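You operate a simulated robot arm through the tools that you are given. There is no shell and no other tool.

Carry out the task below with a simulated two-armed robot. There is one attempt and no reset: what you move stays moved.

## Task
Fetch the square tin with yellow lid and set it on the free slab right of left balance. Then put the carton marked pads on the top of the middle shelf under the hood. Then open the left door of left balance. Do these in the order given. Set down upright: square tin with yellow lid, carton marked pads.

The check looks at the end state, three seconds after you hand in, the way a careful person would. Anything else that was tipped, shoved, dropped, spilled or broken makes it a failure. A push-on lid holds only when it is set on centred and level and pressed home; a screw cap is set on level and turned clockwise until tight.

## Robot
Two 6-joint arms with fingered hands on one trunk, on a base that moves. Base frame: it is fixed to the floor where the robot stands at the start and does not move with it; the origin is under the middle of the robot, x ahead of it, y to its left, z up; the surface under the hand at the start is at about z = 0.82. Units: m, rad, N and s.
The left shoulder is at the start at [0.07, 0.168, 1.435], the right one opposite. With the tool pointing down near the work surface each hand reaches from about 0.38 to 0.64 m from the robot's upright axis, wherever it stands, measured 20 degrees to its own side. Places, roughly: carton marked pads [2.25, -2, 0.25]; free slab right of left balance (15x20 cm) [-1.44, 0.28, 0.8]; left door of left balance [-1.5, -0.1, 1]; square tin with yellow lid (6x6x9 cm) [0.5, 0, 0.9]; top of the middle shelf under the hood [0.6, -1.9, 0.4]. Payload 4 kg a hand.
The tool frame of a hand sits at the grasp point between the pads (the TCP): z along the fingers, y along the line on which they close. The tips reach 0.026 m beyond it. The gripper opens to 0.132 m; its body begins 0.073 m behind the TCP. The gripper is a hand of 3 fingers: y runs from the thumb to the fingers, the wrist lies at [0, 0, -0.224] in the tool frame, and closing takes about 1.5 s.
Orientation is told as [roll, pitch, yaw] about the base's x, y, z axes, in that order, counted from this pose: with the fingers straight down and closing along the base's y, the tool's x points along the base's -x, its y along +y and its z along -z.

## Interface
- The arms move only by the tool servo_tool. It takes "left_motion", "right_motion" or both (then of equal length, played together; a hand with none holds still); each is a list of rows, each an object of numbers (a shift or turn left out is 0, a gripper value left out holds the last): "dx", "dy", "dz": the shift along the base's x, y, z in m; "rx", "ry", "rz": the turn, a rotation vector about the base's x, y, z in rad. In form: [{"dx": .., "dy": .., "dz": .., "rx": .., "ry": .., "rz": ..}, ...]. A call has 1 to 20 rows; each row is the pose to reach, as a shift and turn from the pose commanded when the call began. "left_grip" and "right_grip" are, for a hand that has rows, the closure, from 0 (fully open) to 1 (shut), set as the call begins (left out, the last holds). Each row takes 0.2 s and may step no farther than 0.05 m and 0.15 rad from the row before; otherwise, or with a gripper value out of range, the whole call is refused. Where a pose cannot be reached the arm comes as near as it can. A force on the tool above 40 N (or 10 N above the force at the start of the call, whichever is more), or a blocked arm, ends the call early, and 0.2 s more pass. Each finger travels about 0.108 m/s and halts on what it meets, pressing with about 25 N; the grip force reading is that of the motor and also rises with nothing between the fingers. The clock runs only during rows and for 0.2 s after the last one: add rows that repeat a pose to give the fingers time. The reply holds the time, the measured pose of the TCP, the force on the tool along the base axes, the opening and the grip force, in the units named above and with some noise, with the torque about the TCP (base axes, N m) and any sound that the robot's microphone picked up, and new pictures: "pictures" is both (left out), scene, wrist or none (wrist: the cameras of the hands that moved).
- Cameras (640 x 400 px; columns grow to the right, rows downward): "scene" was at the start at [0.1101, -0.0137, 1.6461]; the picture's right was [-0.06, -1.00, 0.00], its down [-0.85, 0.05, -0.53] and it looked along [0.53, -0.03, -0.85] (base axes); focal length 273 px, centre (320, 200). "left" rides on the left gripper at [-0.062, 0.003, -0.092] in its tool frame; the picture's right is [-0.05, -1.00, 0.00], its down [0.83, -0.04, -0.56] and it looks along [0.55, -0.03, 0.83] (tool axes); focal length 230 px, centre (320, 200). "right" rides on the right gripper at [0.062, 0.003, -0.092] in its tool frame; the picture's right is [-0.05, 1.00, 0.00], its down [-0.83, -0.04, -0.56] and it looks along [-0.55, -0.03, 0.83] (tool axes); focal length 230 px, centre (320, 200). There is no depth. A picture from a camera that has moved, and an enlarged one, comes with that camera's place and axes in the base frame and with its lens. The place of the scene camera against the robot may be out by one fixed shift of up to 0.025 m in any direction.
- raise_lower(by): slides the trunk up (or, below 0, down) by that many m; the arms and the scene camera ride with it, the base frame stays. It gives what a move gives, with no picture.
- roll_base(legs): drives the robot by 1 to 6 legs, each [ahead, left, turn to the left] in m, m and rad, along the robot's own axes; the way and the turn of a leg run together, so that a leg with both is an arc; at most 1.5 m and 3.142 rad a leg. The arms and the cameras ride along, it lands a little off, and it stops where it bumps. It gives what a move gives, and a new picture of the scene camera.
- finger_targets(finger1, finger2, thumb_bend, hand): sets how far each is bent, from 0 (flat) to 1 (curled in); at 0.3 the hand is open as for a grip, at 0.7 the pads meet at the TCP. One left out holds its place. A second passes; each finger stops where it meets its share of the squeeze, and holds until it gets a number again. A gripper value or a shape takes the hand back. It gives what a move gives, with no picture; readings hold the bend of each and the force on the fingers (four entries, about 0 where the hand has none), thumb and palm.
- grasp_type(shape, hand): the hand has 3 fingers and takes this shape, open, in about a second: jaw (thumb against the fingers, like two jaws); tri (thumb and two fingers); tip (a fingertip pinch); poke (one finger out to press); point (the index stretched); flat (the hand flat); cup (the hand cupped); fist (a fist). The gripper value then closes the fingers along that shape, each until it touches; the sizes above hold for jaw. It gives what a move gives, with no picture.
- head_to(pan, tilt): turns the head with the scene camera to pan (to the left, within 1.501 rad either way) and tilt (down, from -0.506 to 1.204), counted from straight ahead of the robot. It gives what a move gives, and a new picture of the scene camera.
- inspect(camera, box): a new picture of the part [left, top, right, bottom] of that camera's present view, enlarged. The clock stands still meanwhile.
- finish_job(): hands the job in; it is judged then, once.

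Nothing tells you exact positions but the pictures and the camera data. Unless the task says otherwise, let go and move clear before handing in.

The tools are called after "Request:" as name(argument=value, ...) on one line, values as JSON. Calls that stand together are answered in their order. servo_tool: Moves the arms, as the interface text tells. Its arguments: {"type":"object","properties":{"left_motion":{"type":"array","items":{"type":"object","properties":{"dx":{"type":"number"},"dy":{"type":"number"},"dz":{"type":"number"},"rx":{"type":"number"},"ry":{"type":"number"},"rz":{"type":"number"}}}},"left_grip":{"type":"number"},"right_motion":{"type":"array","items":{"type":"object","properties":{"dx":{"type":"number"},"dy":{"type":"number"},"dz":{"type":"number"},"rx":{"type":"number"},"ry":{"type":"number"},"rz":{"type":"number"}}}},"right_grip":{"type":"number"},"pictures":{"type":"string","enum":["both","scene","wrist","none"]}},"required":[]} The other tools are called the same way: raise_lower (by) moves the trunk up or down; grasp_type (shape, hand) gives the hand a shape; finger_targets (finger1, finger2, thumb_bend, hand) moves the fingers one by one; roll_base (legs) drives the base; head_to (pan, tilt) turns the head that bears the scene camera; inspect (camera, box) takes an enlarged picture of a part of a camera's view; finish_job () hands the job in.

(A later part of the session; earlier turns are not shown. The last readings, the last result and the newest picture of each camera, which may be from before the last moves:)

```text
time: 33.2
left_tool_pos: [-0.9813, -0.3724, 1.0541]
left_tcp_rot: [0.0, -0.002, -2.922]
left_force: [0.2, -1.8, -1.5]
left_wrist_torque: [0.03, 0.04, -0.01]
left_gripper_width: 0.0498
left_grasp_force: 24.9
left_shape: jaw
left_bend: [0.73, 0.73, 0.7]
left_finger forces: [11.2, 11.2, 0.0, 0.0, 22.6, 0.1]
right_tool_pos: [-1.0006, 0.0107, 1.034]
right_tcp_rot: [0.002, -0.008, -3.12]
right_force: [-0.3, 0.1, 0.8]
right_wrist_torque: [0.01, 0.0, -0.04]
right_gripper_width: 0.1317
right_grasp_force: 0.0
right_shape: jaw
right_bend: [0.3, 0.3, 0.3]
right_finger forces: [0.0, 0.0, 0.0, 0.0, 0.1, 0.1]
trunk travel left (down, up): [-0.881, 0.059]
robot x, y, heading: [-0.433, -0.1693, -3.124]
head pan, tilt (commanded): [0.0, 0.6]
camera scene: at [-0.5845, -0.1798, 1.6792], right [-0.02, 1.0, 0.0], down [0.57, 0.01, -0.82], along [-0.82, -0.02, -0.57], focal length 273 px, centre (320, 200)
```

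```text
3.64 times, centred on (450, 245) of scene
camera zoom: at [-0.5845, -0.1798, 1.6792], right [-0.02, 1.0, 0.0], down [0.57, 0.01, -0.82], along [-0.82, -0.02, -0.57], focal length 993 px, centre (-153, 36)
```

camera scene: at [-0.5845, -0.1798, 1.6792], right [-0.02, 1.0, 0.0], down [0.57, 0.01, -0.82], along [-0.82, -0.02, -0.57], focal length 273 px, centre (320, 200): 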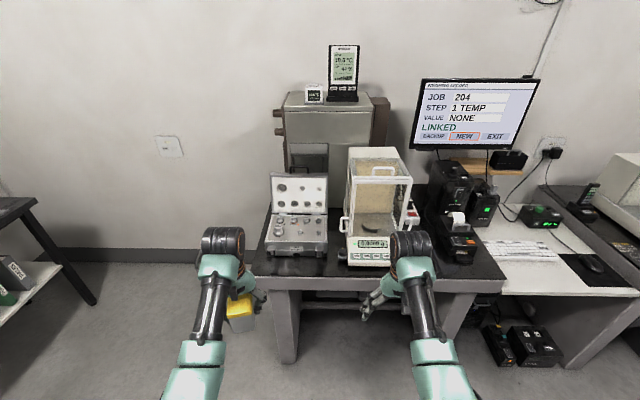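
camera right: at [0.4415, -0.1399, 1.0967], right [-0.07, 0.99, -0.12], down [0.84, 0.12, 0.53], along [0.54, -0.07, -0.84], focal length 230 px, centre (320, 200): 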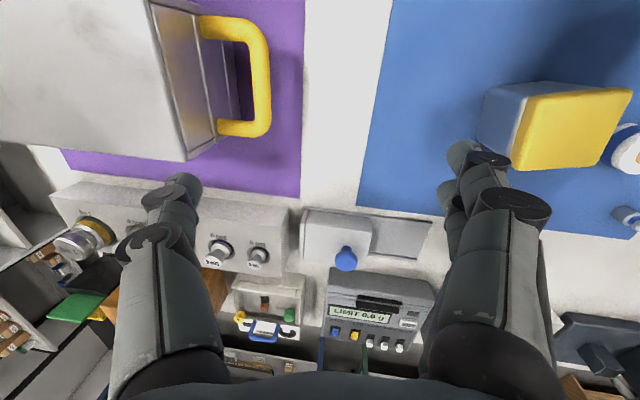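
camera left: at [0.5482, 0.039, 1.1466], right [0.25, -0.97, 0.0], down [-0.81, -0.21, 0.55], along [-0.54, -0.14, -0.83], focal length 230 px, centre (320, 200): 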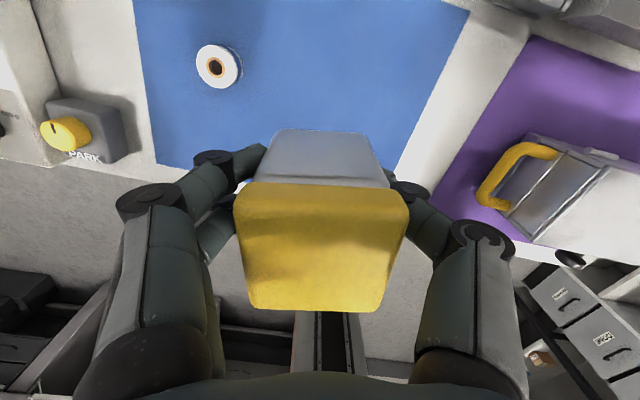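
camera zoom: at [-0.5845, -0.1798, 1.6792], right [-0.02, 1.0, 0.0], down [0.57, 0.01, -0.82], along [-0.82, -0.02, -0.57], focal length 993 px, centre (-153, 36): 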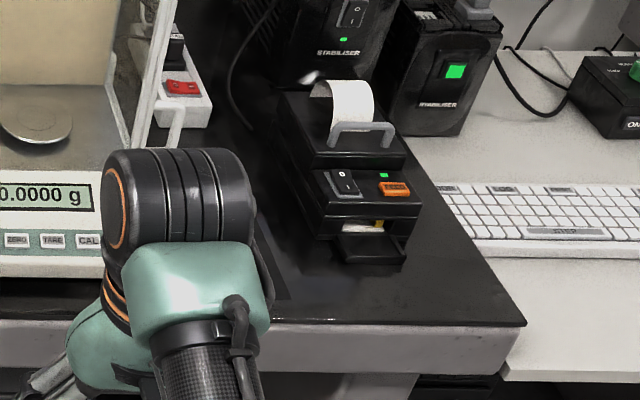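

The "MAT ONE" plate to the right of the balance matches the slab at about [-1.44, 0.28], lying between the balance's right handle and the printer. I'll sidestep right at this safe distance until the left hand is lined up with it, then look again.

Request:
roll_base(legs=[[0, -0.65, -0.0186]])

Request:
head_to(pan=0.2, tilt=0.8)

```text
time: 36.9
left_tool_pos: [-0.9897, 0.2988, 1.0541]
left_tcp_rot: [-0.001, -0.002, -2.949]
left_force: [0.2, -0.4, -1.7]
left_wrist_torque: [0.01, -0.04, 0.0]
left_gripper_width: 0.0496
left_grasp_force: 24.9
left_shape: jaw
left_bend: [0.73, 0.73, 0.7]
left_finger forces: [11.3, 11.3, 0.0, 0.1, 22.5, 0.0]
right_tool_pos: [-0.9987, 0.6837, 1.0344]
right_tcp_rot: [0.003, -0.009, 3.135]
right_force: [0.2, 0.4, 0.0]
right_wrist_torque: [-0.02, -0.02, 0.02]
right_gripper_width: 0.1318
right_grasp_force: 0.0
right_shape: jaw
right_bend: [0.3, 0.3, 0.3]
right_finger forces: [0.1, 0.0, 0.0, 0.0, 0.1, 0.0]
trunk travel left (down, up): [-0.881, 0.059]
robot x, y, heading: [-0.4396, 0.4912, 3.133]
head pan, tilt (commanded): [0.0, 0.6]
camera scene: at [-0.5872, 0.48, 1.6792], right [0.01, 1.0, 0.0], down [0.57, 0.0, -0.82], along [-0.82, 0.01, -0.57], focal length 273 px, centre (320, 200)
```

scene: 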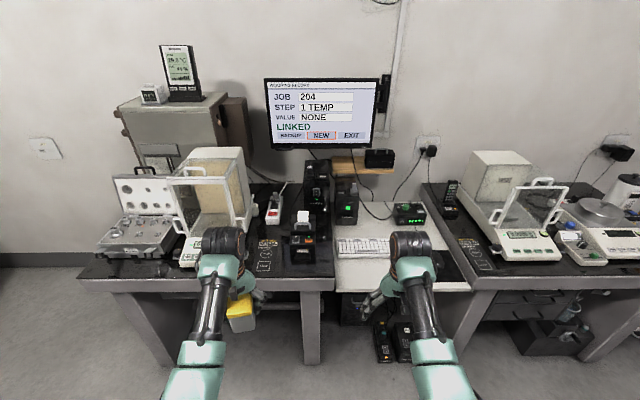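

```text
time: 37.6
left_tool_pos: [-0.9896, 0.3, 1.0536]
left_tcp_rot: [0.001, -0.002, -2.95]
left_force: [0.5, 0.5, -2.6]
left_wrist_torque: [-0.04, 0.01, 0.01]
left_gripper_width: 0.0495
left_grasp_force: 25.2
left_shape: jaw
left_bend: [0.73, 0.73, 0.7]
left_finger forces: [11.3, 11.4, 0.0, 0.0, 22.6, 0.1]
right_tool_pos: [-0.9976, 0.683, 1.0339]
right_tcp_rot: [0.002, -0.01, 3.135]
right_force: [0.2, 0.3, 0.4]
right_wrist_torque: [0.02, 0.01, 0.02]
right_gripper_width: 0.1321
right_grasp_force: 0.0
right_shape: jaw
right_bend: [0.3, 0.3, 0.3]
right_finger forces: [0.1, 0.0, 0.0, 0.0, 0.0, 0.0]
trunk travel left (down, up): [-0.881, 0.059]
robot x, y, heading: [-0.44, 0.4901, 3.135]
head pan, tilt (commanded): [0.201, 0.799]
camera scene: at [-0.578, 0.4657, 1.6624], right [-0.19, 0.98, 0.0], down [0.7, 0.14, -0.7], along [-0.68, -0.13, -0.72], focal length 273 px, centre (320, 200)
```

scene: 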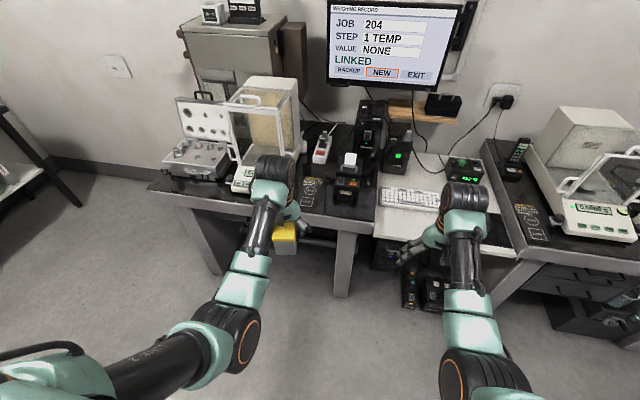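

The slab plate is now visible between the balance and the printer. I'll zoom in on it.

Request:
inspect(camera="scene", box=[220, 120, 380, 220])

Request:
inspect(camera="right", box=[0, 0, 640, 400])

```text
4.00 times, centred on (300, 170) of scene
camera zoom: at [-0.578, 0.4657, 1.6624], right [-0.19, 0.98, 0.0], down [0.7, 0.14, -0.7], along [-0.68, -0.13, -0.72], focal length 1092 px, centre (400, 320)
```

zoom: 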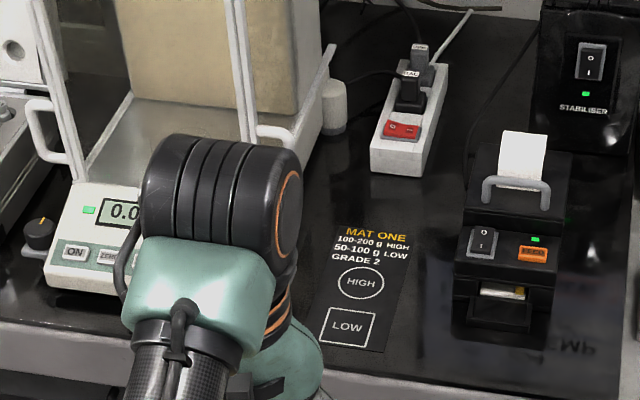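

```text
1.00 times, centred on (320, 200) of right (not enlarged: the box is as wide or as high as the picture)
camera zoom: at [-0.9352, 0.6815, 1.1253], right [-0.06, -1.0, 0.0], down [-0.83, 0.05, 0.56], along [-0.56, 0.03, -0.83], focal length 230 px, centre (320, 200)
```

zoom: 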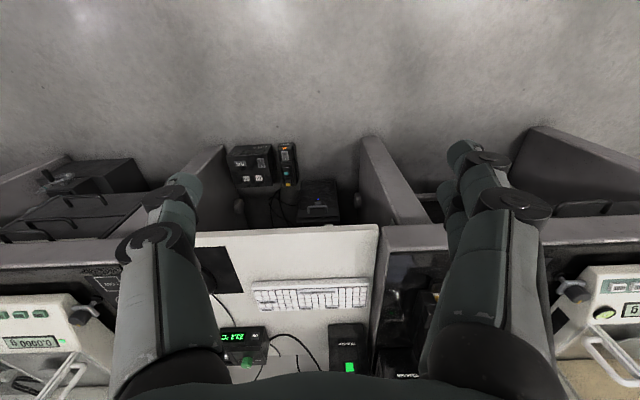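

The "MAT ONE" plate spans about x -1.34 to -1.54 and starts at y≈0.21, with the printer beginning at y≈0.37. To keep my fingers clear of both the balance handle and the printer, I'll turn the left hand a quarter here in free space so it closes front to back.

Request:
servo_tool(left_motion=[{"rz": 0.14}, {"rz": 0.28}, {"rz": 0.42}, {"rz": 0.56}, {"rz": 0.7}, {"rz": 0.84}, {"rz": 0.98}, {"rz": 1.12}, {"rz": 1.26}, {"rz": 1.38}, {"rz": 1.38}])

```text
time: 40.0
left_tool_pos: [-0.9861, 0.2971, 1.0524]
left_tcp_rot: [-0.003, -0.014, -1.711]
left_force: [0.0, -0.8, -1.5]
left_wrist_torque: [-0.01, 0.03, 0.0]
left_gripper_width: 0.0496
left_grasp_force: 25.1
left_shape: jaw
left_bend: [0.73, 0.73, 0.7]
left_finger forces: [11.4, 11.4, 0.0, 0.0, 22.8, 0.0]
left hand out of reach, approached as far as the arm can: row 9, 10, 11
right_tool_pos: [-0.9988, 0.6829, 1.0341]
right_tcp_rot: [0.003, -0.007, 3.135]
right_force: [0.1, -0.6, -0.6]
right_wrist_torque: [-0.07, 0.01, -0.02]
right_gripper_width: 0.1319
right_grasp_force: 0.1
right_shape: jaw
right_bend: [0.3, 0.3, 0.3]
right_finger forces: [0.0, 0.0, 0.1, 0.0, 0.1, 0.1]
trunk travel left (down, up): [-0.881, 0.059]
robot x, y, heading: [-0.4413, 0.4865, 3.129]
head pan, tilt (commanded): [0.201, 0.799]
camera scene: at [-0.5783, 0.4652, 1.6623], right [-0.19, 0.98, 0.0], down [0.7, 0.14, -0.7], along [-0.68, -0.13, -0.72], focal length 273 px, centre (320, 200)
camera left: at [-0.9902, 0.2357, 1.1452], right [-1.0, 0.09, 0.0], down [0.08, 0.83, 0.55], along [0.05, 0.54, -0.84], focal length 230 px, centre (320, 200)
```

scene: 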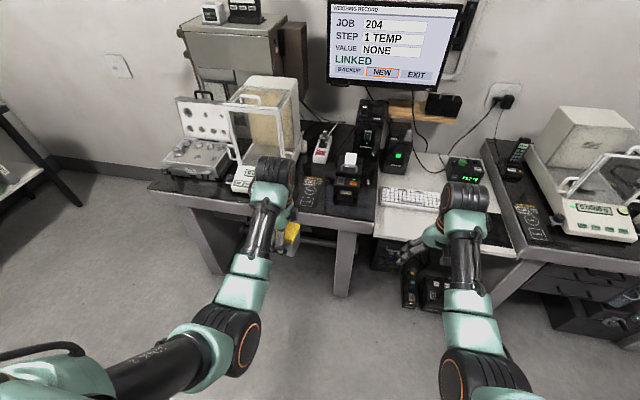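
left: 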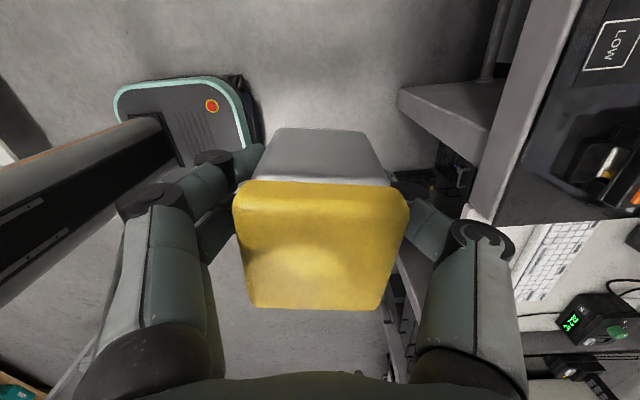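

The hand turned almost a quarter and stopped near its joint limit, which is close enough. The balance's right handle sits around [-1.47, 0.20], so I'll set the tin near [-1.405, 0.29]. Now I'm driving ahead with the tin held high.

Request:
roll_base(legs=[[0.39, 0, 0]])

Request:
inspect(camera="left", box=[0, 0, 640, 400])

Request:
inspect(camera="right", box=[0, 0, 640, 400])

```text
time: 42.5
left_tool_pos: [-1.3842, 0.3024, 1.0529]
left_tcp_rot: [-0.002, -0.013, -1.714]
left_force: [-0.8, 0.3, -1.5]
left_wrist_torque: [0.0, 0.02, 0.02]
left_gripper_width: 0.0497
left_grasp_force: 25.4
left_shape: jaw
left_bend: [0.73, 0.73, 0.7]
left_finger forces: [11.3, 11.2, 0.1, 0.1, 22.7, 0.0]
right_tool_pos: [-1.3963, 0.6884, 1.035]
right_tcp_rot: [0.001, -0.009, 3.132]
right_force: [0.2, -0.1, 0.8]
right_wrist_torque: [0.0, -0.03, -0.01]
right_gripper_width: 0.1318
right_grasp_force: 0.2
right_shape: jaw
right_bend: [0.3, 0.3, 0.3]
right_finger forces: [0.0, 0.0, 0.0, 0.0, 0.0, 0.0]
trunk travel left (down, up): [-0.881, 0.059]
robot x, y, heading: [-0.8431, 0.494, 3.133]
head pan, tilt (commanded): [0.201, 0.799]
camera scene: at [-0.9757, 0.4697, 1.6625], right [-0.19, 0.98, 0.0], down [0.7, 0.13, -0.7], along [-0.69, -0.13, -0.72], focal length 273 px, centre (320, 200)
```

scene: 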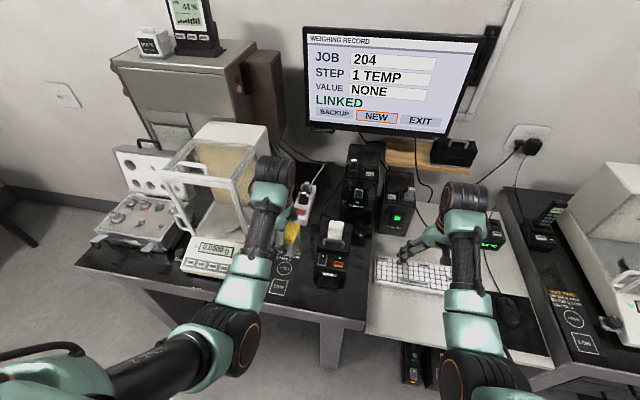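

```text
1.00 times, centred on (320, 200) of left (not enlarged: the box is as wide or as high as the picture)
camera zoom: at [-1.389, 0.2411, 1.146], right [-1.0, 0.09, 0.0], down [0.08, 0.83, 0.55], along [0.05, 0.54, -0.84], focal length 230 px, centre (320, 200)
```

zoom: 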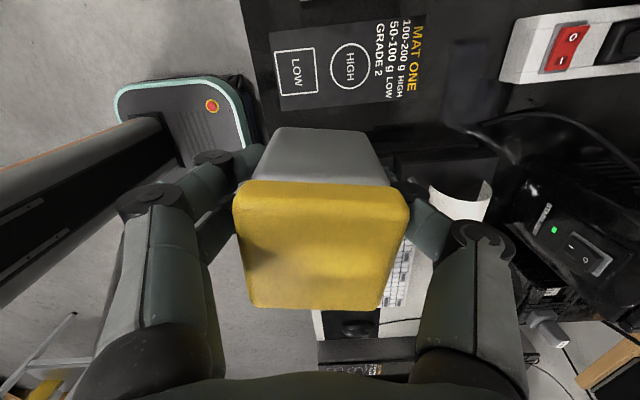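

```text
1.00 times, centred on (320, 200) of right (not enlarged: the box is as wide or as high as the picture)
camera zoom: at [-1.3332, 0.6865, 1.126], right [-0.06, -1.0, 0.0], down [-0.82, 0.05, 0.56], along [-0.56, 0.03, -0.83], focal length 230 px, centre (320, 200)
```

zoom: 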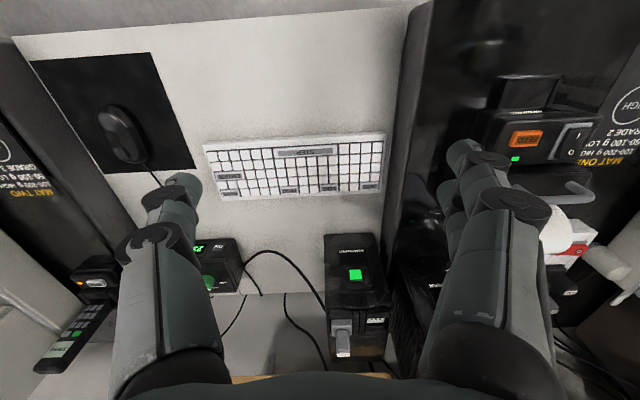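

The wrist camera places the plate at x -1.33 to -1.53 and y 0.22 to 0.31. Before descending I'll check where the balance's right handle sits.

Request:
inspect(camera="scene", box=[150, 120, 350, 300])

Request:
inspect(camera="right", box=[440, 40, 640, 340])

```text
2.22 times, centred on (250, 210) of scene
camera zoom: at [-0.9757, 0.4697, 1.6625], right [-0.19, 0.98, 0.0], down [0.7, 0.13, -0.7], along [-0.69, -0.13, -0.72], focal length 607 px, centre (476, 178)
```

zoom: 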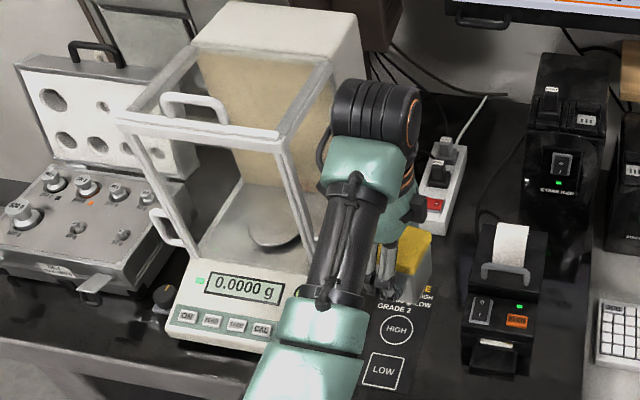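

```text
1.33 times, centred on (540, 190) of right
camera zoom: at [-1.3332, 0.6865, 1.126], right [-0.06, -1.0, 0.0], down [-0.82, 0.05, 0.56], along [-0.56, 0.03, -0.83], focal length 307 px, centre (27, 213)
```

zoom: 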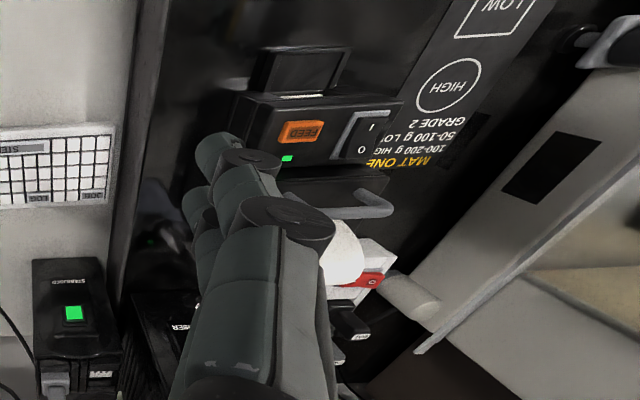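

The balance body's right edge is at about y≈0.16 and its handle reaches to about 0.20, so a target of [-1.405, 0.285] leaves clearance all round. I'll shift over it and descend to just above the slab.

Request:
servo_tool(left_motion=[{"dx": -0.01, "dy": -0.008, "rz": -0.14}, {"dx": -0.021, "dy": -0.017, "rz": -0.18}, {"dx": -0.021, "dy": -0.017, "rz": -0.18, "dz": -0.03}, {"dx": -0.021, "dy": -0.017, "rz": -0.18, "dz": -0.07}, {"dx": -0.021, "dy": -0.017, "rz": -0.18, "dz": -0.11}, {"dx": -0.021, "dy": -0.017, "rz": -0.18, "dz": -0.145}, {"dx": -0.021, "dy": -0.017, "rz": -0.18, "dz": -0.17}, {"dx": -0.021, "dy": -0.017, "rz": -0.18, "dz": -0.18}, {"dx": -0.021, "dy": -0.017, "rz": -0.18, "dz": -0.18}])

```text
time: 44.5
left_tool_pos: [-1.4041, 0.2853, 0.8718]
left_tcp_rot: [-0.005, -0.012, -1.894]
left_force: [0.0, -0.6, -1.0]
left_wrist_torque: [-0.01, -0.03, -0.03]
left_gripper_width: 0.0495
left_grasp_force: 25.2
left_shape: jaw
left_bend: [0.73, 0.73, 0.7]
left_finger forces: [11.4, 11.4, 0.0, 0.0, 22.9, 0.0]
right_tool_pos: [-1.3974, 0.689, 1.0348]
right_tcp_rot: [0.0, -0.007, 3.132]
right_force: [-0.4, 0.2, -0.2]
right_wrist_torque: [-0.02, 0.0, 0.01]
right_gripper_width: 0.1319
right_grasp_force: 0.1
right_shape: jaw
right_bend: [0.3, 0.3, 0.3]
right_finger forces: [0.0, 0.1, 0.0, 0.0, 0.1, 0.0]
trunk travel left (down, up): [-0.881, 0.059]
robot x, y, heading: [-0.8423, 0.4928, 3.129]
head pan, tilt (commanded): [0.201, 0.799]
camera scene: at [-0.9777, 0.4698, 1.6623], right [-0.19, 0.98, 0.0], down [0.7, 0.13, -0.7], along [-0.68, -0.13, -0.72], focal length 273 px, centre (320, 200)
camera left: at [-1.4206, 0.2257, 0.9642], right [-0.96, 0.27, 0.0], down [0.23, 0.81, 0.55], along [0.14, 0.53, -0.84], focal length 230 px, centre (320, 200)
```

scene: 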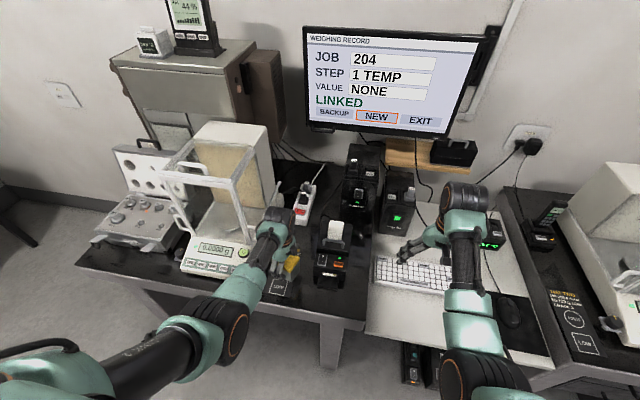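
left: 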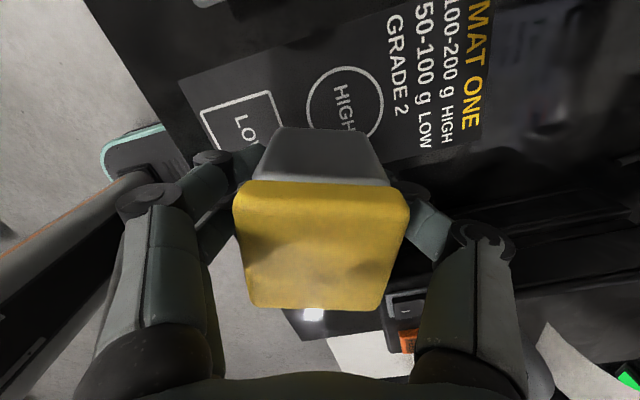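

The tin hangs about 2 cm above the slab, with fingers clear on all sides. I'll lower it in small steps until the force shows contact.

Request:
servo_tool(left_motion=[{"dz": -0.006}, {"dz": -0.012}, {"dz": -0.015}, {"dz": -0.015}], pictures="none")

Request:
servo_tool(left_motion=[{"dz": -0.002}, {"dz": -0.004}, {"dz": -0.004}], pictures="none")

```text
time: 45.5
left_tool_pos: [-1.4059, 0.2866, 0.8579]
left_tcp_rot: [-0.004, -0.013, -1.896]
left_force: [-0.7, -0.5, -1.1]
left_wrist_torque: [-0.02, -0.01, -0.01]
left_gripper_width: 0.0494
left_grasp_force: 25.1
left_shape: jaw
left_bend: [0.73, 0.73, 0.7]
left_finger forces: [11.4, 11.3, 0.0, 0.1, 22.8, 0.0]
right_tool_pos: [-1.3984, 0.6885, 1.0344]
right_tcp_rot: [0.0, -0.01, 3.132]
right_force: [-0.2, -0.1, -0.1]
right_wrist_torque: [-0.01, 0.01, -0.02]
right_gripper_width: 0.1319
right_grasp_force: 0.0
right_shape: jaw
right_bend: [0.3, 0.3, 0.3]
right_finger forces: [0.0, 0.0, 0.1, 0.0, 0.0, 0.0]
trunk travel left (down, up): [-0.881, 0.059]
robot x, y, heading: [-0.8384, 0.4968, 3.131]
head pan, tilt (commanded): [0.201, 0.799]
```

```text
time: 46.3
left_tool_pos: [-1.4059, 0.2871, 0.8545]
left_tcp_rot: [-0.004, -0.014, -1.894]
left_force: [0.4, -0.5, -1.7]
left_wrist_torque: [-0.02, 0.05, -0.01]
left_gripper_width: 0.0496
left_grasp_force: 25.1
left_shape: jaw
left_bend: [0.73, 0.73, 0.7]
left_finger forces: [11.4, 11.4, 0.0, 0.1, 22.8, 0.1]
right_tool_pos: [-1.3974, 0.6893, 1.0336]
right_tcp_rot: [0.003, -0.01, 3.134]
right_force: [-0.2, -0.5, 0.4]
right_wrist_torque: [0.01, -0.01, -0.04]
right_gripper_width: 0.1317
right_grasp_force: 0.0
right_shape: jaw
right_bend: [0.3, 0.3, 0.3]
right_finger forces: [0.1, 0.0, 0.0, 0.0, 0.0, 0.0]
trunk travel left (down, up): [-0.881, 0.059]
robot x, y, heading: [-0.842, 0.4932, 3.129]
head pan, tilt (commanded): [0.201, 0.799]
```

Still no contact at TCP z 0.8545, so I'll keep going down slowly.

Request:
servo_tool(left_motion=[{"dz": -0.002}, {"dz": -0.004}, {"dz": -0.004}], pictures="none")

Request:
servo_tool(left_motion=[{"dz": -0.002}, {"dz": -0.003}, {"dz": -0.003}], pictures="wrist")

```text
time: 47.1
left_tool_pos: [-1.4052, 0.2853, 0.8504]
left_tcp_rot: [-0.001, -0.012, -1.894]
left_force: [-0.8, -0.1, -1.5]
left_wrist_torque: [-0.01, -0.01, -0.03]
left_gripper_width: 0.0496
left_grasp_force: 24.7
left_shape: jaw
left_bend: [0.73, 0.73, 0.7]
left_finger forces: [11.5, 11.4, 0.0, 0.0, 22.9, 0.1]
right_tool_pos: [-1.3964, 0.6891, 1.0341]
right_tcp_rot: [0.001, -0.009, 3.132]
right_force: [0.5, -0.2, 0.2]
right_wrist_torque: [0.01, -0.01, -0.05]
right_gripper_width: 0.1318
right_grasp_force: 0.1
right_shape: jaw
right_bend: [0.3, 0.3, 0.3]
right_finger forces: [0.0, 0.1, 0.1, 0.0, 0.1, 0.0]
trunk travel left (down, up): [-0.881, 0.059]
robot x, y, heading: [-0.841, 0.4931, 3.131]
head pan, tilt (commanded): [0.201, 0.799]
```

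```text
time: 47.9
left_tool_pos: [-1.4073, 0.2866, 0.8476]
left_tcp_rot: [-0.001, -0.011, -1.893]
left_force: [0.4, -1.6, 3.0]
left_wrist_torque: [-0.05, -0.05, 0.0]
left_gripper_width: 0.0498
left_grasp_force: 24.7
left_shape: jaw
left_bend: [0.73, 0.73, 0.7]
left_finger forces: [11.5, 12.2, 0.0, 0.1, 23.2, 0.0]
right_tool_pos: [-1.3961, 0.6892, 1.035]
right_tcp_rot: [0.001, -0.009, 3.132]
right_force: [0.4, -0.2, 0.3]
right_wrist_torque: [-0.01, -0.02, -0.02]
right_gripper_width: 0.1317
right_grasp_force: 0.0
right_shape: jaw
right_bend: [0.3, 0.3, 0.3]
right_finger forces: [0.0, 0.0, 0.0, 0.0, 0.1, 0.0]
trunk travel left (down, up): [-0.881, 0.059]
robot x, y, heading: [-0.8405, 0.4946, 3.131]
head pan, tilt (commanded): [0.201, 0.799]
camera left: at [-1.4219, 0.2264, 0.9402], right [-0.96, 0.27, 0.0], down [0.23, 0.81, 0.54], along [0.14, 0.53, -0.84], focal length 230 px, centre (320, 200)
```

left: 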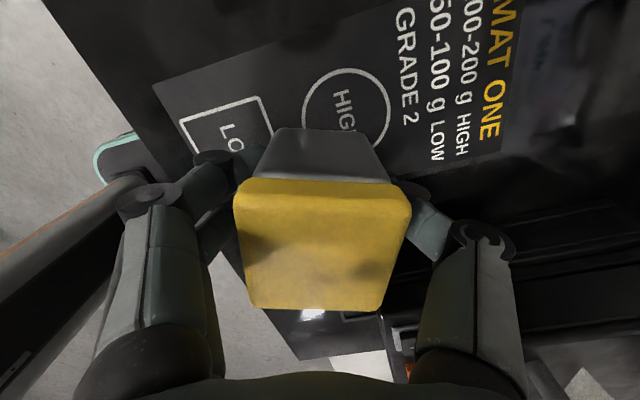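

The force changed sign, so the tin is resting on the slab. I'll open the fingers partway to let go.

Request:
servo_tool(left_motion=[{}, {}, {}, {}, {}], left_grip=0.3, pictures="wrist")

```text
time: 49.1
left_tool_pos: [-1.4063, 0.2852, 0.8466]
left_tcp_rot: [-0.003, -0.012, -1.894]
left_force: [-0.2, 0.2, 0.3]
left_wrist_torque: [-0.01, -0.02, -0.03]
left_gripper_width: 0.0922
left_grasp_force: 0.0
left_shape: jaw
left_bend: [0.68, 0.68, 0.64]
left_finger forces: [0.0, 0.0, 0.1, 0.1, 0.0, 0.0]
right_tool_pos: [-1.3986, 0.6891, 1.0346]
right_tcp_rot: [0.003, -0.008, 3.134]
right_force: [-0.7, -0.3, 0.3]
right_wrist_torque: [-0.04, 0.02, 0.01]
right_gripper_width: 0.1318
right_grasp_force: 0.0
right_shape: jaw
right_bend: [0.3, 0.3, 0.3]
right_finger forces: [0.0, 0.1, 0.0, 0.0, 0.1, 0.0]
trunk travel left (down, up): [-0.881, 0.059]
robot x, y, heading: [-0.8365, 0.4919, 3.13]
head pan, tilt (commanded): [0.201, 0.799]
camera left: at [-1.4217, 0.2268, 0.9396], right [-0.96, 0.27, 0.0], down [0.23, 0.81, 0.55], along [0.14, 0.53, -0.84], focal length 230 px, centre (320, 200)
```

left: 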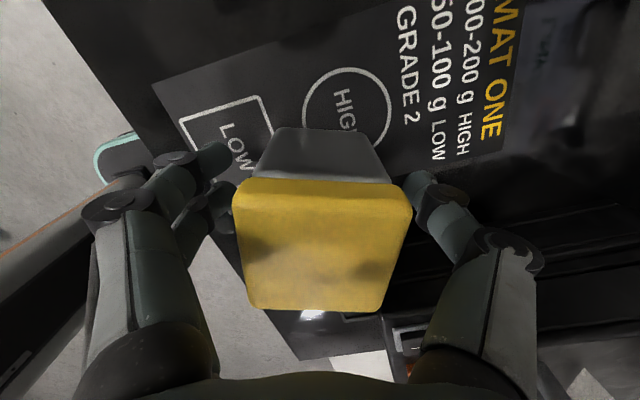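

The fingers are open and the tin stands free. I'm raising the hand straight up.

Request:
servo_tool(left_motion=[{"dz": 0.015}, {"dz": 0.04}, {"dz": 0.08}, {"dz": 0.12}, {"dz": 0.16}, {"dz": 0.19}, {"dz": 0.2}])

```text
time: 50.7
left_tool_pos: [-1.4062, 0.2859, 1.0482]
left_tcp_rot: [-0.004, -0.011, -1.894]
left_force: [0.6, 0.1, 0.2]
left_wrist_torque: [0.04, -0.01, 0.02]
left_gripper_width: 0.092
left_grasp_force: 0.0
left_shape: jaw
left_bend: [0.68, 0.68, 0.64]
left_finger forces: [0.0, 0.0, 0.0, 0.1, 0.0, 0.0]
right_tool_pos: [-1.3968, 0.6883, 1.0346]
right_tcp_rot: [0.002, -0.008, 3.133]
right_force: [-0.3, 0.1, 0.4]
right_wrist_torque: [0.0, 0.01, 0.01]
right_gripper_width: 0.1318
right_grasp_force: 0.1
right_shape: jaw
right_bend: [0.3, 0.3, 0.3]
right_finger forces: [0.1, 0.0, 0.0, 0.1, 0.0, 0.0]
trunk travel left (down, up): [-0.881, 0.059]
robot x, y, heading: [-0.8361, 0.4959, 3.129]
head pan, tilt (commanded): [0.201, 0.799]
camera scene: at [-0.9777, 0.4699, 1.6623], right [-0.19, 0.98, 0.0], down [0.7, 0.13, -0.7], along [-0.68, -0.13, -0.72], focal length 273 px, centre (320, 200)
camera left: at [-1.4219, 0.2257, 1.1406], right [-0.96, 0.27, 0.0], down [0.23, 0.81, 0.55], along [0.14, 0.53, -0.84], focal length 230 px, centre (320, 200)
```

scene: 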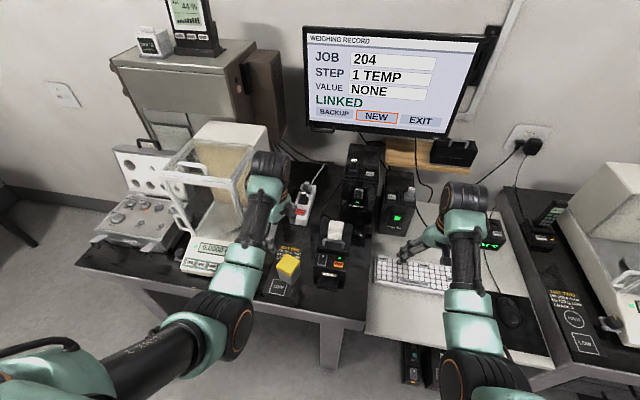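
left: 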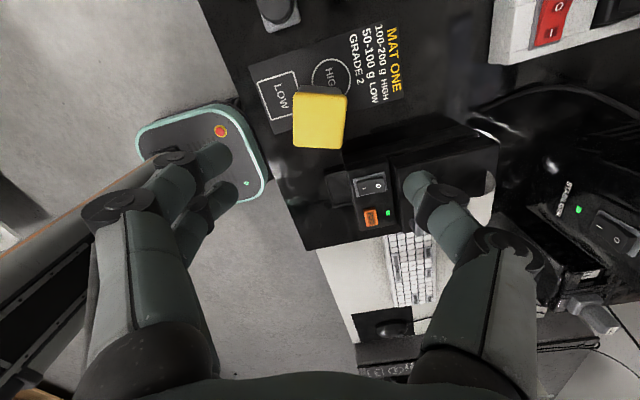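

The tin stands upright on the plate, so the first part is done. Now I'll back away from the table and bring the left hand back to its neutral turn.

Request:
roll_base(legs=[[-0.4, 0, 0]])

Request:
servo_tool(left_motion=[{"rz": -0.14}, {"rz": -0.28}, {"rz": -0.42}, {"rz": -0.56}, {"rz": -0.7}, {"rz": -0.84}, {"rz": -0.98}, {"rz": -1.12}, {"rz": -1.25}, {"rz": -1.25}], left_grip=0, pictures="scene")

```text
time: 53.1
left_tool_pos: [-1.0226, 0.2829, 1.0459]
left_tcp_rot: [-0.002, -0.012, -1.897]
left_force: [-0.4, 1.1, -0.1]
left_wrist_torque: [-0.01, -0.03, 0.0]
left_gripper_width: 0.0922
left_grasp_force: 0.0
left_shape: jaw
left_bend: [0.68, 0.68, 0.64]
left_finger forces: [0.1, 0.0, 0.1, 0.0, 0.0, 0.1]
right_tool_pos: [-1.0128, 0.6859, 1.0335]
right_tcp_rot: [0.001, -0.007, 3.128]
right_force: [-0.6, -0.2, -0.3]
right_wrist_torque: [0.0, 0.03, 0.0]
right_gripper_width: 0.1319
right_grasp_force: 0.2
right_shape: jaw
right_bend: [0.3, 0.3, 0.3]
right_finger forces: [0.1, 0.0, 0.0, 0.0, 0.1, 0.0]
trunk travel left (down, up): [-0.881, 0.059]
robot x, y, heading: [-0.4528, 0.4891, 3.128]
head pan, tilt (commanded): [0.201, 0.799]
camera scene: at [-0.5951, 0.4651, 1.6621], right [-0.18, 0.98, 0.0], down [0.71, 0.13, -0.7], along [-0.68, -0.13, -0.72], focal length 273 px, centre (320, 200)
```

scene: 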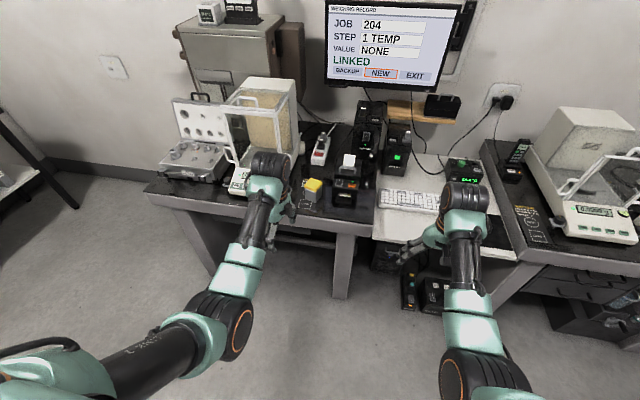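

```text
time: 55.3
left_tool_pos: [-1.0229, 0.2824, 1.047]
left_tcp_rot: [-0.004, -0.01, 3.134]
left_force: [0.2, 0.5, -0.2]
left_wrist_torque: [0.0, 0.02, 0.0]
left_gripper_width: 0.1319
left_grasp_force: 0.0
left_shape: jaw
left_bend: [0.3, 0.3, 0.3]
left_finger forces: [0.0, 0.0, 0.0, 0.1, 0.0, 0.0]
right_tool_pos: [-1.0121, 0.6852, 1.0339]
right_tcp_rot: [0.003, -0.009, 3.13]
right_force: [0.1, -0.2, -0.1]
right_wrist_torque: [-0.03, 0.04, -0.01]
right_gripper_width: 0.1317
right_grasp_force: 0.1
right_shape: jaw
right_bend: [0.3, 0.3, 0.3]
right_finger forces: [0.0, 0.0, 0.0, 0.0, 0.0, 0.1]
trunk travel left (down, up): [-0.881, 0.059]
robot x, y, heading: [-0.4578, 0.4888, 3.127]
head pan, tilt (commanded): [0.201, 0.799]
camera scene: at [-0.5929, 0.4651, 1.6623], right [-0.18, 0.98, 0.0], down [0.7, 0.13, -0.7], along [-0.69, -0.13, -0.72], focal length 273 px, centre (320, 200)
```

scene: 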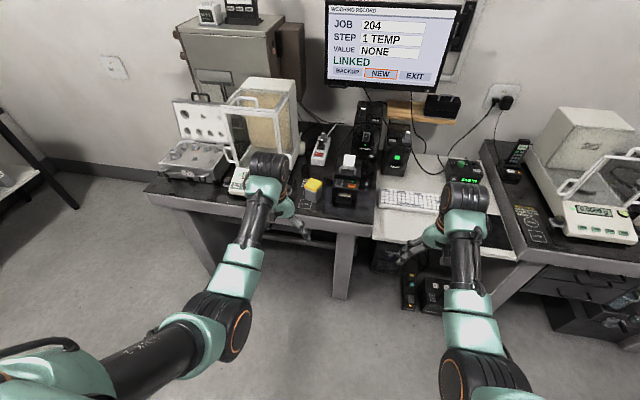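

The way to the rack is around the island bench. I'll turn to face +x here and sidestep to the aisle at y≈-1.0 between the island and the hood bench.

Request:
roll_base(legs=[[0, 0, 1.57], [0, 0, 1.586]])

Request:
head_to(pan=-0.7, tilt=0.6)

```text
time: 63.5
left_tool_pos: [0.0962, 0.7357, 1.0467]
left_tcp_rot: [-0.002, -0.013, 0.068]
left_force: [0.4, -0.6, 0.7]
left_wrist_torque: [-0.01, 0.06, 0.0]
left_gripper_width: 0.1318
left_grasp_force: 0.0
left_shape: jaw
left_bend: [0.3, 0.3, 0.3]
left_finger forces: [0.1, 0.0, 0.0, 0.1, 0.0, 0.0]
right_tool_pos: [0.1166, 0.3341, 1.0346]
right_tcp_rot: [0.002, -0.01, 0.059]
right_force: [0.4, -0.3, 0.4]
right_wrist_torque: [0.0, 0.0, -0.02]
right_gripper_width: 0.1316
right_grasp_force: 0.0
right_shape: jaw
right_bend: [0.3, 0.3, 0.3]
right_finger forces: [0.1, 0.1, 0.0, 0.1, 0.0, 0.1]
trunk travel left (down, up): [-0.881, 0.059]
robot x, y, heading: [-0.4544, 0.4912, 0.056]
head pan, tilt (commanded): [0.201, 0.799]
camera scene: at [-0.3351, 0.5027, 1.6623], right [0.26, -0.97, 0.0], down [-0.69, -0.18, -0.7], along [0.67, 0.18, -0.72], focal length 273 px, centre (320, 200)
```

scene: 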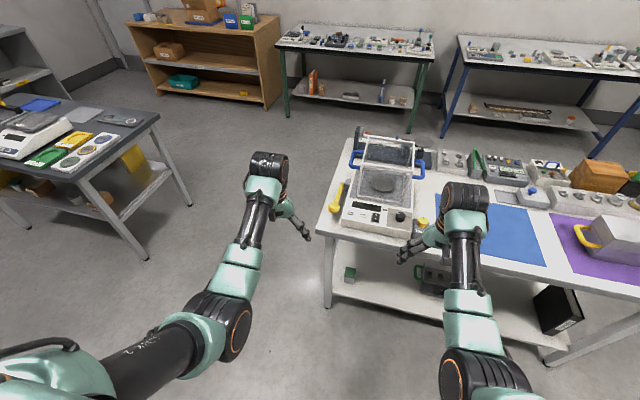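

```text
time: 64.8
left_tool_pos: [0.0955, 0.7378, 1.0471]
left_tcp_rot: [-0.005, -0.012, 0.067]
left_force: [0.1, -0.4, 0.1]
left_wrist_torque: [-0.01, 0.01, -0.02]
left_gripper_width: 0.1318
left_grasp_force: 0.0
left_shape: jaw
left_bend: [0.3, 0.3, 0.3]
left_finger forces: [0.0, 0.0, 0.1, 0.0, 0.0, 0.0]
right_tool_pos: [0.1168, 0.3334, 1.0357]
right_tcp_rot: [0.003, -0.01, 0.061]
right_force: [0.0, 0.6, -0.6]
right_wrist_torque: [-0.01, 0.01, -0.01]
right_gripper_width: 0.1319
right_grasp_force: 0.0
right_shape: jaw
right_bend: [0.3, 0.3, 0.3]
right_finger forces: [0.0, 0.1, 0.0, 0.0, 0.1, 0.0]
trunk travel left (down, up): [-0.881, 0.059]
robot x, y, heading: [-0.4503, 0.4902, 0.063]
head pan, tilt (commanded): [-0.7, 0.6]
camera scene: at [-0.3422, 0.4294, 1.6792], right [-0.6, -0.8, 0.0], down [-0.45, 0.34, -0.82], along [0.66, -0.49, -0.57], focal length 273 px, centre (320, 200)
```

scene: 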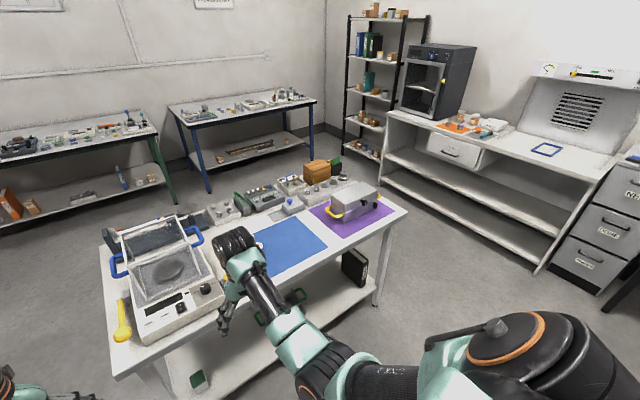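

The aisle looks clear. I'll correct the heading, sidestep right to y≈-1.05 and then drive ahead in stages.

Request:
roll_base(legs=[[0, 0, -0.06], [0, -1.0, 0], [0, -0.52, 0]])

Request:
head_to(pan=-0.3, tilt=0.5)

```text
time: 73.1
left_tool_pos: [0.1328, -0.8145, 1.0472]
left_tcp_rot: [-0.003, -0.012, 0.042]
left_force: [-0.4, -0.4, -0.4]
left_wrist_torque: [0.01, -0.01, -0.03]
left_gripper_width: 0.1317
left_grasp_force: 0.0
left_shape: jaw
left_bend: [0.3, 0.3, 0.3]
left_finger forces: [0.1, 0.0, 0.0, 0.0, 0.0, 0.1]
right_tool_pos: [0.1417, -1.218, 1.0348]
right_tcp_rot: [0.003, -0.008, 0.034]
right_force: [-0.4, -0.1, -0.2]
right_wrist_torque: [-0.04, 0.0, -0.01]
right_gripper_width: 0.1318
right_grasp_force: 0.1
right_shape: jaw
right_bend: [0.3, 0.3, 0.3]
right_finger forces: [0.0, 0.0, 0.0, 0.0, 0.0, 0.0]
trunk travel left (down, up): [-0.881, 0.059]
robot x, y, heading: [-0.4213, -1.0464, 0.029]
head pan, tilt (commanded): [-0.7, 0.6]
camera scene: at [-0.3137, -1.1099, 1.6793], right [-0.62, -0.79, 0.0], down [-0.44, 0.35, -0.83], along [0.65, -0.51, -0.56], focal length 273 px, centre (320, 200)
```

scene: 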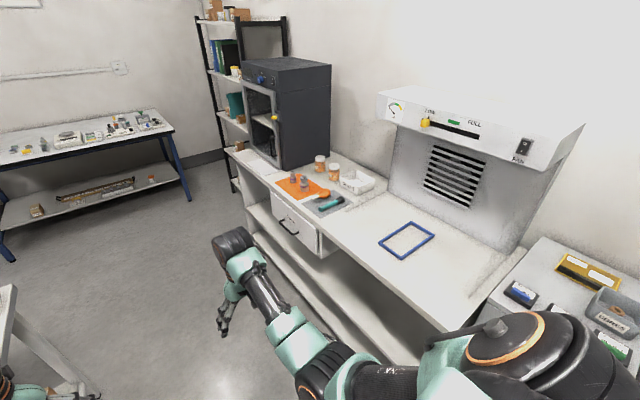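

```text
time: 74.0
left_tool_pos: [0.1323, -0.8158, 1.0471]
left_tcp_rot: [-0.004, -0.013, 0.042]
left_force: [0.9, 0.6, -0.6]
left_wrist_torque: [-0.01, 0.04, 0.02]
left_gripper_width: 0.1319
left_grasp_force: 0.0
left_shape: jaw
left_bend: [0.3, 0.3, 0.3]
left_finger forces: [0.0, 0.0, 0.1, 0.0, 0.0, 0.1]
right_tool_pos: [0.1413, -1.22, 1.0341]
right_tcp_rot: [0.001, -0.009, 0.035]
right_force: [-0.1, -0.1, 0.0]
right_wrist_torque: [0.03, -0.01, -0.01]
right_gripper_width: 0.1317
right_grasp_force: 0.2
right_shape: jaw
right_bend: [0.3, 0.3, 0.3]
right_finger forces: [0.0, 0.1, 0.1, 0.0, 0.1, 0.1]
trunk travel left (down, up): [-0.881, 0.059]
robot x, y, heading: [-0.4225, -1.0465, 0.027]
head pan, tilt (commanded): [-0.3, 0.499]
camera scene: at [-0.2954, -1.0816, 1.6883], right [-0.27, -0.96, 0.0], down [-0.46, 0.13, -0.88], along [0.85, -0.23, -0.48], focal length 273 px, centre (320, 200)
```

scene: 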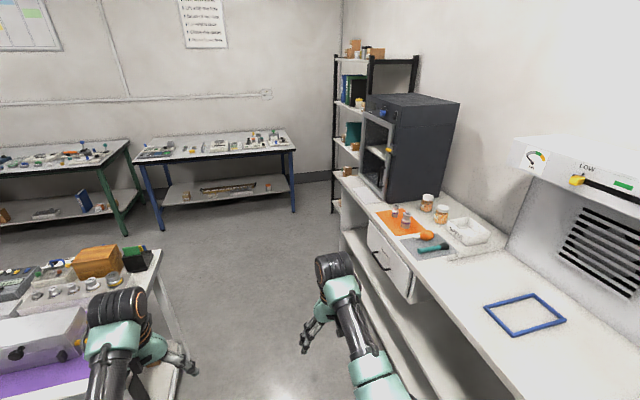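

The aisle is clear on both sides, with about 0.25 m to the hood bench and 0.12 m to the island. I'll straighten up and drive ahead past the island.

Request:
roll_base(legs=[[0, 0, -0.03], [1.3, 0, 0]])

```text
time: 80.9
left_tool_pos: [1.4442, -0.805, 1.0476]
left_tcp_rot: [-0.002, -0.011, 0.033]
left_force: [0.5, -0.1, 0.3]
left_wrist_torque: [0.01, 0.04, -0.03]
left_gripper_width: 0.132
left_grasp_force: 0.1
left_shape: jaw
left_bend: [0.3, 0.3, 0.3]
left_finger forces: [0.0, 0.0, 0.0, 0.0, 0.1, 0.1]
right_tool_pos: [1.4488, -1.2072, 1.0352]
right_tcp_rot: [0.001, -0.008, 0.026]
right_force: [0.4, 0.0, 0.0]
right_wrist_torque: [0.02, -0.04, 0.01]
right_gripper_width: 0.1319
right_grasp_force: 0.1
right_shape: jaw
right_bend: [0.3, 0.3, 0.3]
right_finger forces: [0.0, 0.0, 0.0, 0.1, 0.0, 0.1]
trunk travel left (down, up): [-0.881, 0.059]
robot x, y, heading: [0.8826, -1.0285, 0.016]
head pan, tilt (commanded): [-0.3, 0.499]
camera scene: at [1.0134, -1.0655, 1.6884], right [-0.27, -0.96, 0.0], down [-0.46, 0.13, -0.88], along [0.84, -0.24, -0.48], focal length 273 px, centre (320, 200)
```

scene: 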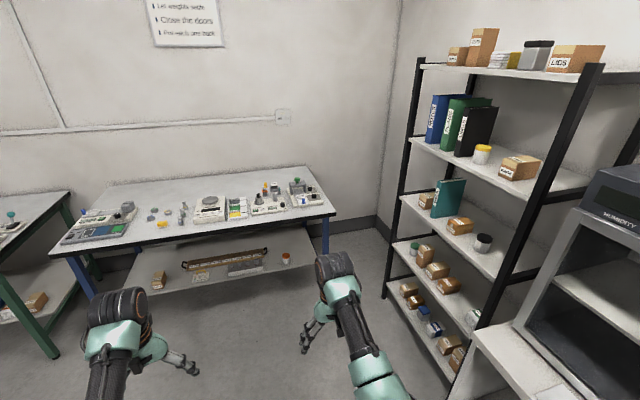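

I'm past the island and can see the rack with its cartons. I'll zoom in to read the labels on the lower shelves.

Request:
inspect(camera="scene", box=[380, 230, 500, 380])

Request:
inspect(camera="scene", box=[390, 20, 620, 270])

```text
2.67 times, centred on (440, 305) of scene
camera zoom: at [1.0134, -1.0655, 1.6884], right [-0.27, -0.96, 0.0], down [-0.46, 0.13, -0.88], along [0.84, -0.24, -0.48], focal length 728 px, centre (0, -80)
```

zoom: 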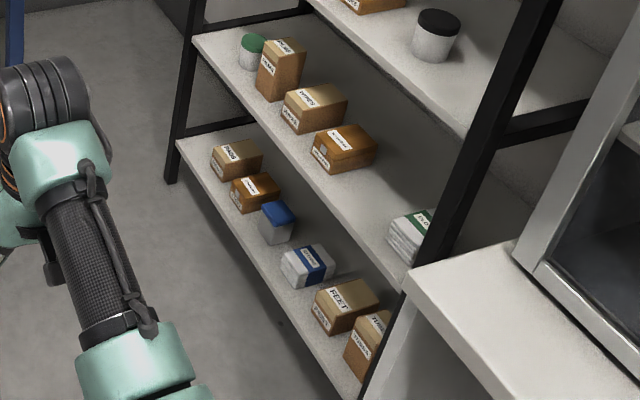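

```text
1.60 times, centred on (505, 145) of scene
camera zoom: at [1.0134, -1.0655, 1.6884], right [-0.27, -0.96, 0.0], down [-0.46, 0.13, -0.88], along [0.84, -0.24, -0.48], focal length 437 px, centre (24, 288)
```

zoom: 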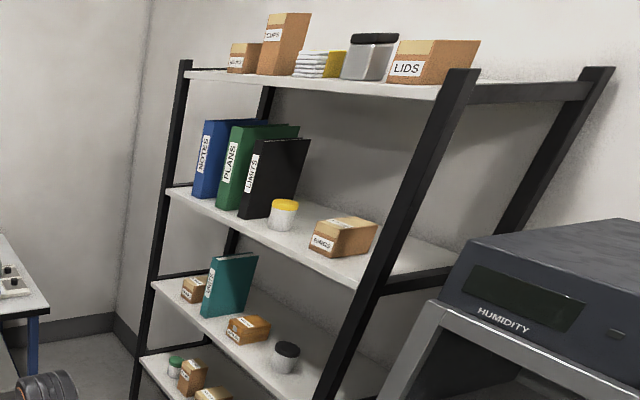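

The leftmost carton on the rack's bottom shelf looks like the one marked PADS. I'll drive ahead and left into the open floor, then turn to face the rack.

Request:
roll_base(legs=[[0.72, 0, 0], [0, 0.2, 0], [0, 0, -1.586]])

Request:
head_to(pan=0.1, tilt=0.6)

```text
time: 89.8
left_tool_pos: [1.8277, -1.3795, 1.0474]
left_tcp_rot: [-0.003, -0.011, -1.538]
left_force: [0.6, 0.2, 0.0]
left_wrist_torque: [-0.02, -0.01, 0.0]
left_gripper_width: 0.1323
left_grasp_force: 0.0
left_shape: jaw
left_bend: [0.3, 0.3, 0.3]
left_finger forces: [0.0, 0.0, 0.0, 0.1, 0.1, 0.0]
right_tool_pos: [1.4243, -1.3841, 1.0357]
right_tcp_rot: [0.001, -0.01, -1.544]
right_force: [-0.4, 0.2, -0.2]
right_wrist_torque: [0.0, -0.03, -0.03]
right_gripper_width: 0.132
right_grasp_force: 0.1
right_shape: jaw
right_bend: [0.3, 0.3, 0.3]
right_finger forces: [0.0, 0.1, 0.0, 0.0, 0.0, 0.0]
trunk travel left (down, up): [-0.881, 0.059]
robot x, y, heading: [1.5985, -0.8226, -1.547]
head pan, tilt (commanded): [-0.3, 0.499]
camera scene: at [1.5667, -0.9685, 1.6883], right [-0.96, 0.27, 0.0], down [0.13, 0.46, -0.88], along [-0.24, -0.84, -0.48], focal length 273 px, centre (320, 200)
```

scene: 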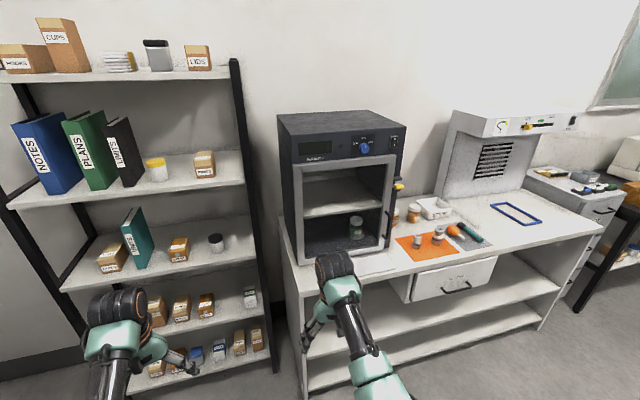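

```text
time: 90.7
left_tool_pos: [1.8266, -1.3789, 1.0473]
left_tcp_rot: [-0.003, -0.012, -1.537]
left_force: [0.4, -0.7, -0.6]
left_wrist_torque: [-0.02, -0.04, -0.01]
left_gripper_width: 0.1319
left_grasp_force: 0.0
left_shape: jaw
left_bend: [0.3, 0.3, 0.3]
left_finger forces: [0.0, 0.0, 0.0, 0.1, 0.0, 0.0]
right_tool_pos: [1.4238, -1.3858, 1.0344]
right_tcp_rot: [0.0, -0.008, -1.543]
right_force: [0.3, -0.5, 0.5]
right_wrist_torque: [0.0, 0.02, -0.01]
right_gripper_width: 0.1317
right_grasp_force: 0.0
right_shape: jaw
right_bend: [0.3, 0.3, 0.3]
right_finger forces: [0.1, 0.0, 0.1, 0.0, 0.1, 0.1]
trunk travel left (down, up): [-0.881, 0.059]
robot x, y, heading: [1.603, -0.817, -1.55]
head pan, tilt (commanded): [0.099, 0.6]
camera scene: at [1.602, -0.9687, 1.6792], right [-0.99, -0.12, 0.0], down [-0.07, 0.56, -0.83], along [0.1, -0.82, -0.56], focal length 273 px, centre (320, 200)
```

scene: 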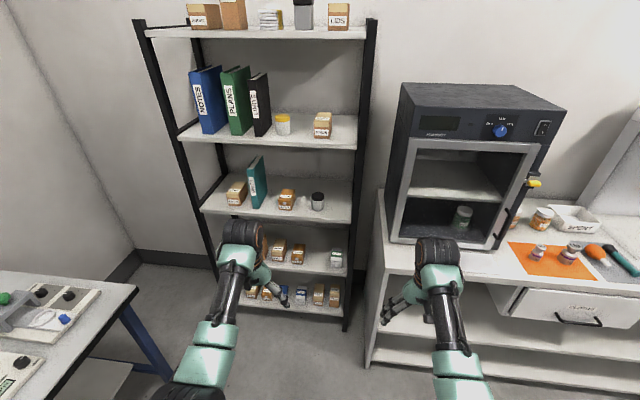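

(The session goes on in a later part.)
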